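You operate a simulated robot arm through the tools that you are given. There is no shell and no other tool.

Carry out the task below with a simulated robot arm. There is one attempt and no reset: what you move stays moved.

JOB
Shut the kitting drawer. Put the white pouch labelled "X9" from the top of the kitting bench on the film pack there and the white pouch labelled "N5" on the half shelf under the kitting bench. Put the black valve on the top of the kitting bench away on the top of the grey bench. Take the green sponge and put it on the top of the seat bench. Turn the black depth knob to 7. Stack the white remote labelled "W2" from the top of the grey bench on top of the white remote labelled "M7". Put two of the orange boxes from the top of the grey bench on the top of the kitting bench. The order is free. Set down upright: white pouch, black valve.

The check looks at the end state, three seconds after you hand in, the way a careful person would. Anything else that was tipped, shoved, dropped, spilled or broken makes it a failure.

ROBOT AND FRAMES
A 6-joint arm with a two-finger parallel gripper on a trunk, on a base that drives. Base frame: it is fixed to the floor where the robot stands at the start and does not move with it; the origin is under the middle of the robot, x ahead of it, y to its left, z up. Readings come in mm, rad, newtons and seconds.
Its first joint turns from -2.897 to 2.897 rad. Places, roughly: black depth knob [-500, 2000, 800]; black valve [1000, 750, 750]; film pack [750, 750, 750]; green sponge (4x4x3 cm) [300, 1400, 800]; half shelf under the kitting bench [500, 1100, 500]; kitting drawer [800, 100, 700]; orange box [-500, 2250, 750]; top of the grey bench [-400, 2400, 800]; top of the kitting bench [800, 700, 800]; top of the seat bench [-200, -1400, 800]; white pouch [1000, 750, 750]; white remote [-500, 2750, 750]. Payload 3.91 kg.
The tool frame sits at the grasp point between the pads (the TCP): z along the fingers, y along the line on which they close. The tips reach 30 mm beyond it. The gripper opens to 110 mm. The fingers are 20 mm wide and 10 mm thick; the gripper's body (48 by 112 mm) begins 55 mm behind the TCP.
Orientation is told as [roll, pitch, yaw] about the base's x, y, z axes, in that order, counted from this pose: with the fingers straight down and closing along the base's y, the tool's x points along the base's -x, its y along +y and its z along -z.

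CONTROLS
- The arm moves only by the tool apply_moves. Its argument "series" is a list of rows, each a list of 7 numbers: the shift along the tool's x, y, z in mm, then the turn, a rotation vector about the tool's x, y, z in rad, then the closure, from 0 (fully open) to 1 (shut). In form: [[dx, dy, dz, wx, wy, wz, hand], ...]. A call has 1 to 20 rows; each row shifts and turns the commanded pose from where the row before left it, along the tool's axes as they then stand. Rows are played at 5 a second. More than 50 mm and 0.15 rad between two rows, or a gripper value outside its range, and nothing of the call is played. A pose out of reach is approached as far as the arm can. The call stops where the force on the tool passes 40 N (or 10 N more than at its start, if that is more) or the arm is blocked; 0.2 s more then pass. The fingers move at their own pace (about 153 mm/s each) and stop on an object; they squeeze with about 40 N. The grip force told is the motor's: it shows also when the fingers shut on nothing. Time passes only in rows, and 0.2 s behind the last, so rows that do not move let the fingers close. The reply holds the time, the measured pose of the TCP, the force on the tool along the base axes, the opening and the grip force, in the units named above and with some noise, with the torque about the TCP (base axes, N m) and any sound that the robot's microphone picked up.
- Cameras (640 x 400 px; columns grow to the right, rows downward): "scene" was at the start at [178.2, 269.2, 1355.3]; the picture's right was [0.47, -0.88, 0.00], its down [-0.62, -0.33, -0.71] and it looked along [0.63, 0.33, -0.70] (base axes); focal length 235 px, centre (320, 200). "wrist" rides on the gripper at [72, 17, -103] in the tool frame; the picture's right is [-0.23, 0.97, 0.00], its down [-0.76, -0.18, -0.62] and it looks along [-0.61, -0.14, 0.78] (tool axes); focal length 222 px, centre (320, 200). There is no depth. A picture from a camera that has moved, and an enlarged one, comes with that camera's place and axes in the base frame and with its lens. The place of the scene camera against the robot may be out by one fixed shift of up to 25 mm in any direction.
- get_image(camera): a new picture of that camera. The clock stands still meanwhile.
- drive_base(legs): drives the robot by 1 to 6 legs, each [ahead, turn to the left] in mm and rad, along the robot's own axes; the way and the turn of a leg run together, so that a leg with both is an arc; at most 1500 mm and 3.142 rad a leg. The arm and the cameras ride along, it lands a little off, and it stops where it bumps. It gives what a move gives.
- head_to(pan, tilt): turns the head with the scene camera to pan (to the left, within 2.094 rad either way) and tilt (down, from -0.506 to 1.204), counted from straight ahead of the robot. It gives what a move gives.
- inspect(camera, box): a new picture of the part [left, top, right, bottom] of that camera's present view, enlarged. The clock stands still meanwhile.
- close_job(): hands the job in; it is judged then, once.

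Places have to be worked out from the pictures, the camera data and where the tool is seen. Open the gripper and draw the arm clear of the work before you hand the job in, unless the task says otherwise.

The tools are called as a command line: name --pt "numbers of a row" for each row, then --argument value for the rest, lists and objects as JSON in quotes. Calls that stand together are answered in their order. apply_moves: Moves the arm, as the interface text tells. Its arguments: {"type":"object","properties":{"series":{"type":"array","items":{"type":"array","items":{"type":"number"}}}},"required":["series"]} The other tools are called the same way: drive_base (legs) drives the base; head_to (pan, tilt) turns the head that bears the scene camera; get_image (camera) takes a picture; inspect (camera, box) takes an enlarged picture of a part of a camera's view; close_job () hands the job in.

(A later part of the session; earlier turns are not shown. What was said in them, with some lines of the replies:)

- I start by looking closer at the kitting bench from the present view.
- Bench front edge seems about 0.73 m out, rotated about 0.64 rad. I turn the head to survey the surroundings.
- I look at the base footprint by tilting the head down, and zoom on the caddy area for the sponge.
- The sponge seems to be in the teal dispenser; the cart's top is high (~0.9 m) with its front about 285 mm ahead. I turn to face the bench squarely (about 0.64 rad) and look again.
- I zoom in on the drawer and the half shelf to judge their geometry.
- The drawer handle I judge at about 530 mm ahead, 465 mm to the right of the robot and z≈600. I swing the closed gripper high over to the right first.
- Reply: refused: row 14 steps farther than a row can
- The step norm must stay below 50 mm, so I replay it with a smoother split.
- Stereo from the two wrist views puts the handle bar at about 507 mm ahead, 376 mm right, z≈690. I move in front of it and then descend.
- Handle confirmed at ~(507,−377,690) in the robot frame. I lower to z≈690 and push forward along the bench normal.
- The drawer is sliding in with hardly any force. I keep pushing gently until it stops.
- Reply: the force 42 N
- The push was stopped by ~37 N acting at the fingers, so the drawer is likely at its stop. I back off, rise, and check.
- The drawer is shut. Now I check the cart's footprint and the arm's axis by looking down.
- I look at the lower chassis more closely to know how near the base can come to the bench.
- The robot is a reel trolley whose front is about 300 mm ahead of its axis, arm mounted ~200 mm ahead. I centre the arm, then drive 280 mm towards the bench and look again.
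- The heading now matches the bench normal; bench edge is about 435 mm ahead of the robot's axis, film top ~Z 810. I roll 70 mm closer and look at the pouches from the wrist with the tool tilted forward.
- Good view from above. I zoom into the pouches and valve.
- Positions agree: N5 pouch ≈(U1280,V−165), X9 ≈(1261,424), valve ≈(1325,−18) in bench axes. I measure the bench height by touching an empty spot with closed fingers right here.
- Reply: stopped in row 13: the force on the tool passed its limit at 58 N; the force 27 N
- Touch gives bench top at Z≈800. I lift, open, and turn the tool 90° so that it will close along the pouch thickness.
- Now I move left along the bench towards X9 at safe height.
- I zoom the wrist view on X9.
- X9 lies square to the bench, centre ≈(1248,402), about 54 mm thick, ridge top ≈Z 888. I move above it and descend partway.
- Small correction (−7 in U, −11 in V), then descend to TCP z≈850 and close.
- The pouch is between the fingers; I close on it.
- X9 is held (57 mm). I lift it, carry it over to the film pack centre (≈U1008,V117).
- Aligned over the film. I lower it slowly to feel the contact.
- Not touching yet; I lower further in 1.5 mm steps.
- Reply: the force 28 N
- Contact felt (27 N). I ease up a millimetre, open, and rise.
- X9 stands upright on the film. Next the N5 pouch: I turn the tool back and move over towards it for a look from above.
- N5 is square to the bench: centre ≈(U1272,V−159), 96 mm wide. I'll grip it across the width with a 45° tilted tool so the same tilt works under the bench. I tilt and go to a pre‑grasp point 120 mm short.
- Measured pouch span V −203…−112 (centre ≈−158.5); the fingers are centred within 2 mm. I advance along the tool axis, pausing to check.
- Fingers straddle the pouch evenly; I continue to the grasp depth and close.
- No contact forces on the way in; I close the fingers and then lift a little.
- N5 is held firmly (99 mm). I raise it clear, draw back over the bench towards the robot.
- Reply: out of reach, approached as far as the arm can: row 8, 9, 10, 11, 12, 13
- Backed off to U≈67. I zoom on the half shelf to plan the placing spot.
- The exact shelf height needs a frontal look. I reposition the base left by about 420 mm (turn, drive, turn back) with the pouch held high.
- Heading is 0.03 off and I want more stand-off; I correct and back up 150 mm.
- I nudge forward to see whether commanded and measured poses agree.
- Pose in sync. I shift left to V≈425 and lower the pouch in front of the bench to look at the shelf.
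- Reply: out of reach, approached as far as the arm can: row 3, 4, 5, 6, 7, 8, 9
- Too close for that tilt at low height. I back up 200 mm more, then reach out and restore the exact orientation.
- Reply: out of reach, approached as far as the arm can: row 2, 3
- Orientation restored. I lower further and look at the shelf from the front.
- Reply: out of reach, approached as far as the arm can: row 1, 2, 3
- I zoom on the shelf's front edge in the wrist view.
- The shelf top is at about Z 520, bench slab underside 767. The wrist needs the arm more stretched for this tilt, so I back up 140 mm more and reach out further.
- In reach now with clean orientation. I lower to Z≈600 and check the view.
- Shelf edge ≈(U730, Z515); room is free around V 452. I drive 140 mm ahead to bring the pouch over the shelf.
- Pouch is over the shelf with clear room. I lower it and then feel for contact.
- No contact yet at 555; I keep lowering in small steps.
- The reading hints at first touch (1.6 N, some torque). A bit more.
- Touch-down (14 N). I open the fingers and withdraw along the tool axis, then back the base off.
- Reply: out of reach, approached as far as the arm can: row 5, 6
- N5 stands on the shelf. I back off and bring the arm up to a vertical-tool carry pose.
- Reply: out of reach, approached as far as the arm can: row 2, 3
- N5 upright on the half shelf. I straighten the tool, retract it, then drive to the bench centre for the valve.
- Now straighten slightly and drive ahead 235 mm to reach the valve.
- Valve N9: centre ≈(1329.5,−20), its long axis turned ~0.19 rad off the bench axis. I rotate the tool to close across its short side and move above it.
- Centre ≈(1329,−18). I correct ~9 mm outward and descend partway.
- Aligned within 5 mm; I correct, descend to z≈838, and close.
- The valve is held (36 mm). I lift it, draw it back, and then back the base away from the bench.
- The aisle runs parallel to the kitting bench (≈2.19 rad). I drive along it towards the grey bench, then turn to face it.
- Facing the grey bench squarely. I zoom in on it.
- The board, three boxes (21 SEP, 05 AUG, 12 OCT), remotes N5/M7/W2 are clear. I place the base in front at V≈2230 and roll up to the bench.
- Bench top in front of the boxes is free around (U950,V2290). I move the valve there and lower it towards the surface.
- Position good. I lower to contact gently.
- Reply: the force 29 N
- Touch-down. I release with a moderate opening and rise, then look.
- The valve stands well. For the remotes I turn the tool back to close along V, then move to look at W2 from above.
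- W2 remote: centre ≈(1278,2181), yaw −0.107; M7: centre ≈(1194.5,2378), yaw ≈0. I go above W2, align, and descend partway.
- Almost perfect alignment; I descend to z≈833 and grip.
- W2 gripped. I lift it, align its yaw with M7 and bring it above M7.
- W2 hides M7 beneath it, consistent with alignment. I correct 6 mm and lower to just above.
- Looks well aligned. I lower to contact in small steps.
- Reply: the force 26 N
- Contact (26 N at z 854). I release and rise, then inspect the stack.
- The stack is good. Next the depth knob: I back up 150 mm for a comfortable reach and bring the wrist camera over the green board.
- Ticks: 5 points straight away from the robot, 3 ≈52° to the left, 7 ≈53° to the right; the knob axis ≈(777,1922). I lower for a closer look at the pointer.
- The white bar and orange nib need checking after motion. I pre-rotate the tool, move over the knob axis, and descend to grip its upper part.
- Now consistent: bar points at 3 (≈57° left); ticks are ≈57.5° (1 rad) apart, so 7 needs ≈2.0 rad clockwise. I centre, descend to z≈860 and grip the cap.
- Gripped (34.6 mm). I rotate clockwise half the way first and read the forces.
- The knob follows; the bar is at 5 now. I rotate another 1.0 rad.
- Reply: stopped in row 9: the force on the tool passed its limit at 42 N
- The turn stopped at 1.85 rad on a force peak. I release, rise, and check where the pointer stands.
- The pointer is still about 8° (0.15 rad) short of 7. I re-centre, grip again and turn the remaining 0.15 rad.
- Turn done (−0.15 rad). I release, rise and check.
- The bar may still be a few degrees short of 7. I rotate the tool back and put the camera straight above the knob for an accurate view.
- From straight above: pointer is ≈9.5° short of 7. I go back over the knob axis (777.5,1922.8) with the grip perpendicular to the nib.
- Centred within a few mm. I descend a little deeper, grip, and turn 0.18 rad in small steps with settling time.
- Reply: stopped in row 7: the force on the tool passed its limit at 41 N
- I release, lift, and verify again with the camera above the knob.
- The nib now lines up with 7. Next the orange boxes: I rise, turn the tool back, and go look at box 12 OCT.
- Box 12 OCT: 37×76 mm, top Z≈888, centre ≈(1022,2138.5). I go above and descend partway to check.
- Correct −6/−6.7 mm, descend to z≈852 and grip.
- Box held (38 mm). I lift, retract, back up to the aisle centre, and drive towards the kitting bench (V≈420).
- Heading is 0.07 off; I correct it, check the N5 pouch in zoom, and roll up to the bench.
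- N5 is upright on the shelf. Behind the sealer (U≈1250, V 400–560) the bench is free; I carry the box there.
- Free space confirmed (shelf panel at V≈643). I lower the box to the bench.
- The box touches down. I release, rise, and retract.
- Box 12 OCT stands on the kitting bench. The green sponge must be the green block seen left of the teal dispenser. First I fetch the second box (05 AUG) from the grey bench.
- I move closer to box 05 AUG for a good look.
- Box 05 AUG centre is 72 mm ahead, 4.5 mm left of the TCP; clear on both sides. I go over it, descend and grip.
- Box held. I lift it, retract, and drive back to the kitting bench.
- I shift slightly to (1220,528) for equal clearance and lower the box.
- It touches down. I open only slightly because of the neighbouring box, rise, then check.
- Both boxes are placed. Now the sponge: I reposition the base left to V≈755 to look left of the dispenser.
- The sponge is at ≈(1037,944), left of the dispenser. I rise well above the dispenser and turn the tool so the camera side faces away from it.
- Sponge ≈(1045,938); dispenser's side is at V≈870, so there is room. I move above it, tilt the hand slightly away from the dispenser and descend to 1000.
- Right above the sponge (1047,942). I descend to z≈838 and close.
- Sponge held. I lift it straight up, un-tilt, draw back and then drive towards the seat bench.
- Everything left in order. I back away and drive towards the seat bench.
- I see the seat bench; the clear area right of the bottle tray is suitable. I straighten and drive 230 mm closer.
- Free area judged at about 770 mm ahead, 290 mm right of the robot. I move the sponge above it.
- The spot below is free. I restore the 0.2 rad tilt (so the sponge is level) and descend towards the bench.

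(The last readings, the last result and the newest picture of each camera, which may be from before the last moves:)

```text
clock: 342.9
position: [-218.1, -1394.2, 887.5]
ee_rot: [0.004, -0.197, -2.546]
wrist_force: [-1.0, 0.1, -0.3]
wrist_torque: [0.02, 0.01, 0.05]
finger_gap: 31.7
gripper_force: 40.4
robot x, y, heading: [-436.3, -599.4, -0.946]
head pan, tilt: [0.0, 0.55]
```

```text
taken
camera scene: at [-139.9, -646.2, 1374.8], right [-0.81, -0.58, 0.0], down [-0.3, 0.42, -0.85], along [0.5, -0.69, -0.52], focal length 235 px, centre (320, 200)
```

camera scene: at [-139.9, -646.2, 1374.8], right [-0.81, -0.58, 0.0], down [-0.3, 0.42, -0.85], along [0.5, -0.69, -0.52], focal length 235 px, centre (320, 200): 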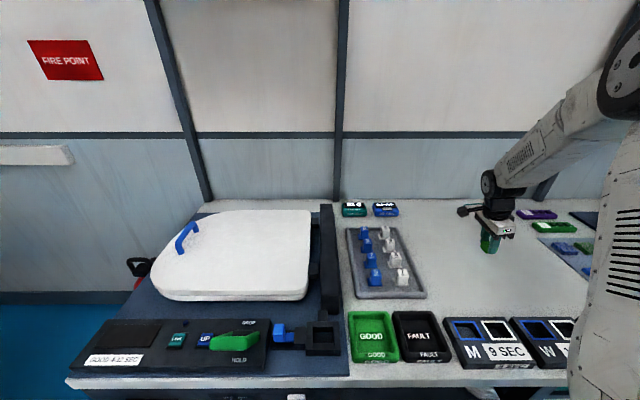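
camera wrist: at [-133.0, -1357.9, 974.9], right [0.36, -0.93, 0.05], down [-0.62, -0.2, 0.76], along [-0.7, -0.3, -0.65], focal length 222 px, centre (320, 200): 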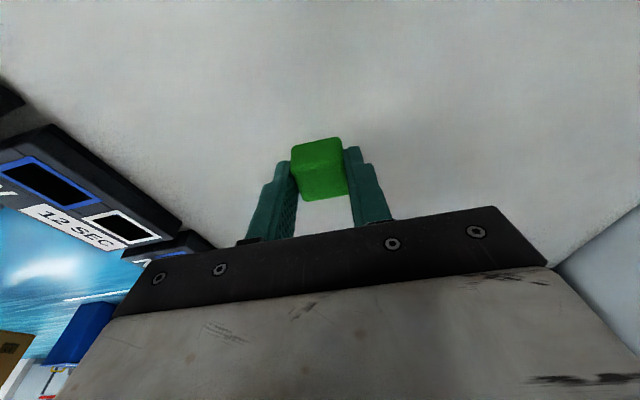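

Free surface below. I lower the last part slowly.

apply_moves --pt "6 0 29.5 0 0 0 1" --pt "1.6 0 8 0 0 0 1" --pt "0.6 0 3 0 0 0 1" --pt "0.6 0 3 0 0 0 1" --pt "0.4 0 2 0 0 0 1" --pt "0.4 0 2 0 0 0 1"

```text
clock: 344.3
position: [-219.2, -1394.6, 838.7]
ee_rot: [0.002, -0.199, -2.547]
wrist_force: [-0.2, 0.7, 0.2]
wrist_torque: [0.01, -0.01, -0.03]
finger_gap: 31.5
gripper_force: 40.5
robot x, y, heading: [-433.2, -598.6, -0.949]
head pan, tilt: [0.0, 0.55]
```

apply_moves --pt "0.2 0 1 0 0 0 1" --pt "0.2 0 1 0 0 0 1" --pt "0.2 0 1 0 0 0 1"

get_image --camera "wrist"

```text
clock: 345.1
position: [-218.9, -1395.1, 837.0]
ee_rot: [0.003, -0.197, -2.546]
wrist_force: [-0.5, 3.5, 12.6]
wrist_torque: [0.04, 0.29, -0.04]
finger_gap: 31.7
gripper_force: 39.7
robot x, y, heading: [-434.9, -602.5, -0.951]
head pan, tilt: [0.0, 0.55]
```

```text
taken
camera wrist: at [-134.1, -1359.0, 924.6], right [0.36, -0.93, 0.05], down [-0.62, -0.2, 0.76], along [-0.7, -0.3, -0.65], focal length 222 px, centre (320, 200)
```

wrist: 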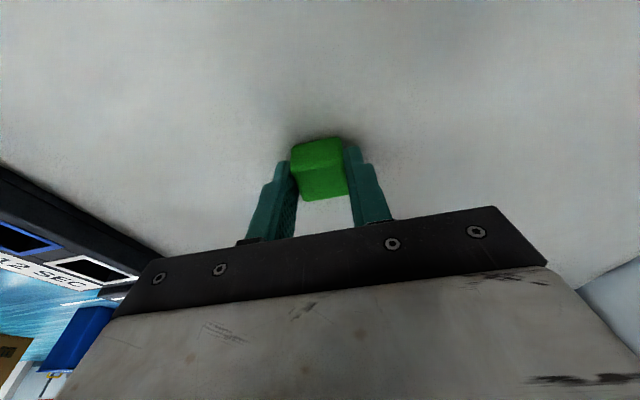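

The sponge rests on the bench (12.6 N). I open, lift away and check.

apply_moves --pt "0 0 0 0 0 0 0.6" --pt "0 0 0 0 0 0 0.3" --pt "0 0 0 0 0 0 0.3" --pt "-6 0 -30 0 0 0 0.3" --pt "-9.6 0 -47 0 0 0 0.3" --pt "-9.6 0 -47 0 0 0 0" --pt "-9.6 0 -47 0 0 0 0" --pt "-9.6 0 -47 0 0 0 0" --pt "0 0 -40 0 0.1 0 0" --pt "0 0 0 0 0.1 0 0" --pt "45 -15 0 0 0 0 0" --pt "45 -15 0 0 0 0 0" --pt "45 -15 0 0 0 0 0" --pt "45 -15 0 0 0 0 0" --pt "45 -15 0 0 0 0 0"

get_image --camera "scene"

get_image --camera "wrist"

```text
clock: 348.3
position: [-68.8, -1202.1, 1095.8]
ee_rot: [0.002, 0.002, -2.548]
wrist_force: [-0.8, -0.5, -0.1]
wrist_torque: [0.01, 0.0, 0.02]
finger_gap: 110.1
gripper_force: 0.0
robot x, y, heading: [-436.9, -600.3, -0.947]
head pan, tilt: [0.0, 0.55]
```

```text
taken
camera scene: at [-139.8, -647.0, 1374.8], right [-0.81, -0.58, 0.0], down [-0.3, 0.42, -0.85], along [0.5, -0.69, -0.52], focal length 235 px, centre (320, 200)
```

scene: 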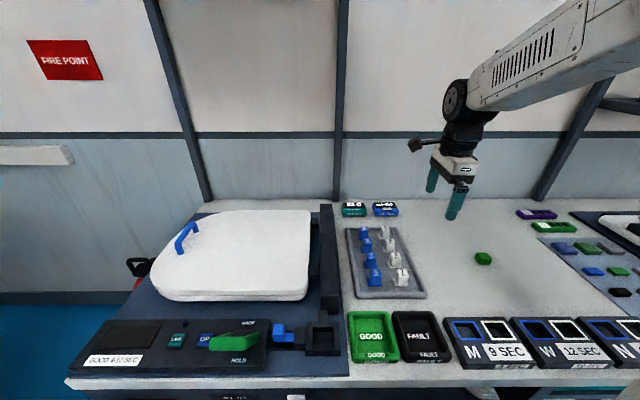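

```text
taken
camera wrist: at [0.0, -1176.3, 1199.5], right [0.36, -0.93, 0.0], down [-0.73, -0.28, 0.62], along [-0.58, -0.22, -0.78], focal length 222 px, centre (320, 200)
```

wrist: 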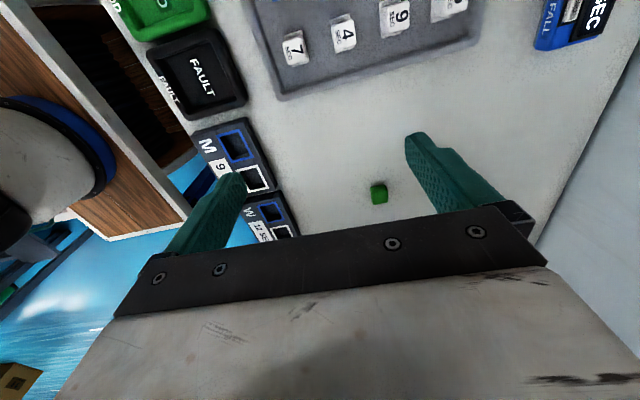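

The sponge lies on the seat bench. I retract the arm and look back at the kitting bench to verify the drawer and the rest.

apply_moves --pt "0 -40 0 0 0 0 0" --pt "0 -40 0 0 0 0 0" --pt "0 -40 0 0 0 0 0"

head_to --pan 1.5 --tilt 0.35

get_image --camera "scene"

inspect --camera "scene" --box '[240, 120, 460, 280]'

```text
clock: 349.1
position: [-137.0, -1102.6, 1096.1]
ee_rot: [0.001, 0.004, -2.546]
wrist_force: [0.3, -0.2, -0.1]
wrist_torque: [0.02, 0.02, -0.03]
finger_gap: 110.0
gripper_force: 0.1
robot x, y, heading: [-433.4, -599.2, -0.941]
head pan, tilt: [0.0, 0.55]
```

```text
clock: 350.7
position: [-137.5, -1103.2, 1097.0]
ee_rot: [0.002, 0.005, -2.546]
wrist_force: [0.0, 0.8, -1.0]
wrist_torque: [0.01, -0.02, 0.02]
finger_gap: 109.9
gripper_force: 0.1
robot x, y, heading: [-436.2, -597.7, -0.945]
head pan, tilt: [1.499, 0.351]
```

```text
taken
camera scene: at [-112.8, -524.9, 1393.1], right [0.52, -0.85, 0.0], down [-0.29, -0.18, -0.94], along [0.8, 0.49, -0.34], focal length 235 px, centre (320, 200)
```

scene: 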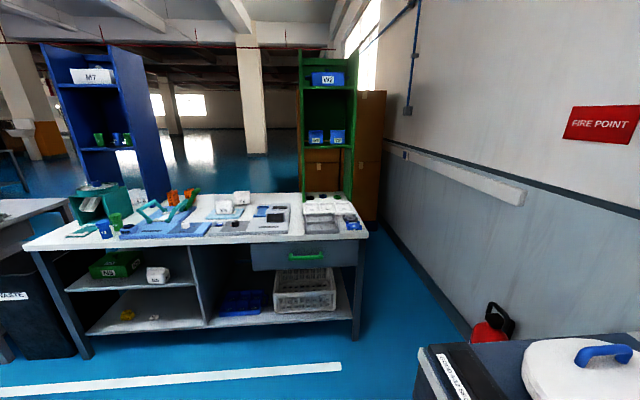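

```text
2.50 times, centred on (350, 200) of scene
camera zoom: at [-112.8, -524.9, 1393.1], right [0.52, -0.85, 0.0], down [-0.29, -0.18, -0.94], along [0.8, 0.49, -0.34], focal length 586 px, centre (245, 200)
```

zoom: 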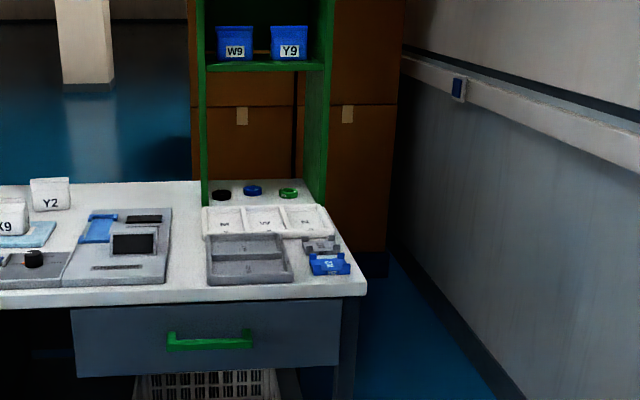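

The drawer is shut. A last zoom on the rest of the kitting bench.

inspect --camera "scene" --box '[70, 170, 270, 300]'

```text
3.08 times, centred on (170, 235) of scene
camera zoom: at [-112.8, -524.9, 1393.1], right [0.52, -0.85, 0.0], down [-0.29, -0.18, -0.94], along [0.8, 0.49, -0.34], focal length 722 px, centre (782, 92)
```

zoom: 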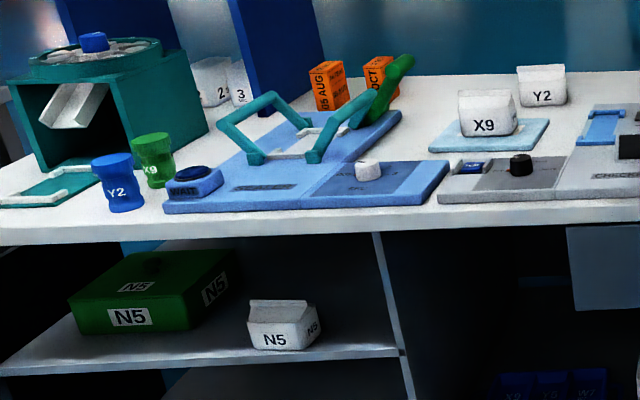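

Every item is in place: drawer shut, X9 on the film pack, N5 on the half shelf, two boxes on the kitting bench. On the grey bench the valve stands upright, W2 is on M7 and the knob is at 7; the sponge is on the seat bench. The gripper is open and the arm is clear, so I hand in.

close_job

```text
The job is handed in.
```

The job is handed in, and I haven't seen the check's result. Every item looked right when I last saw it on camera.

- **Drawer:** pushed in until it stopped. A look from the side at the end shows it shut.
- **X9 pouch:** standing upright on the film pack.
- **N5 pouch:** standing upright on the half shelf under the kitting bench.
- **Black valve:** standing upright on the grey bench, between the boxes and the trays at the front.
- **Depth knob:** set to 7. My first turn stopped about 10° short, so I turned it again and checked from straight above. The pointer then lined up with 7, within about 3°.
- **Remotes:** W2 is stacked on M7.
- **Orange boxes:** I moved 12 OCT and 05 AUG to the kitting bench. They stand upright behind the sealer, and 21 SEP stays on the grey bench.
- **Green sponge:** on a clear part of the seat bench. It came from the bench top beside the teal dispenser; I did not touch the small green piece on the floor.

I saw nothing tipped, dropped or pushed out of place on the way. The gripper is open and the arm is clear of the work.
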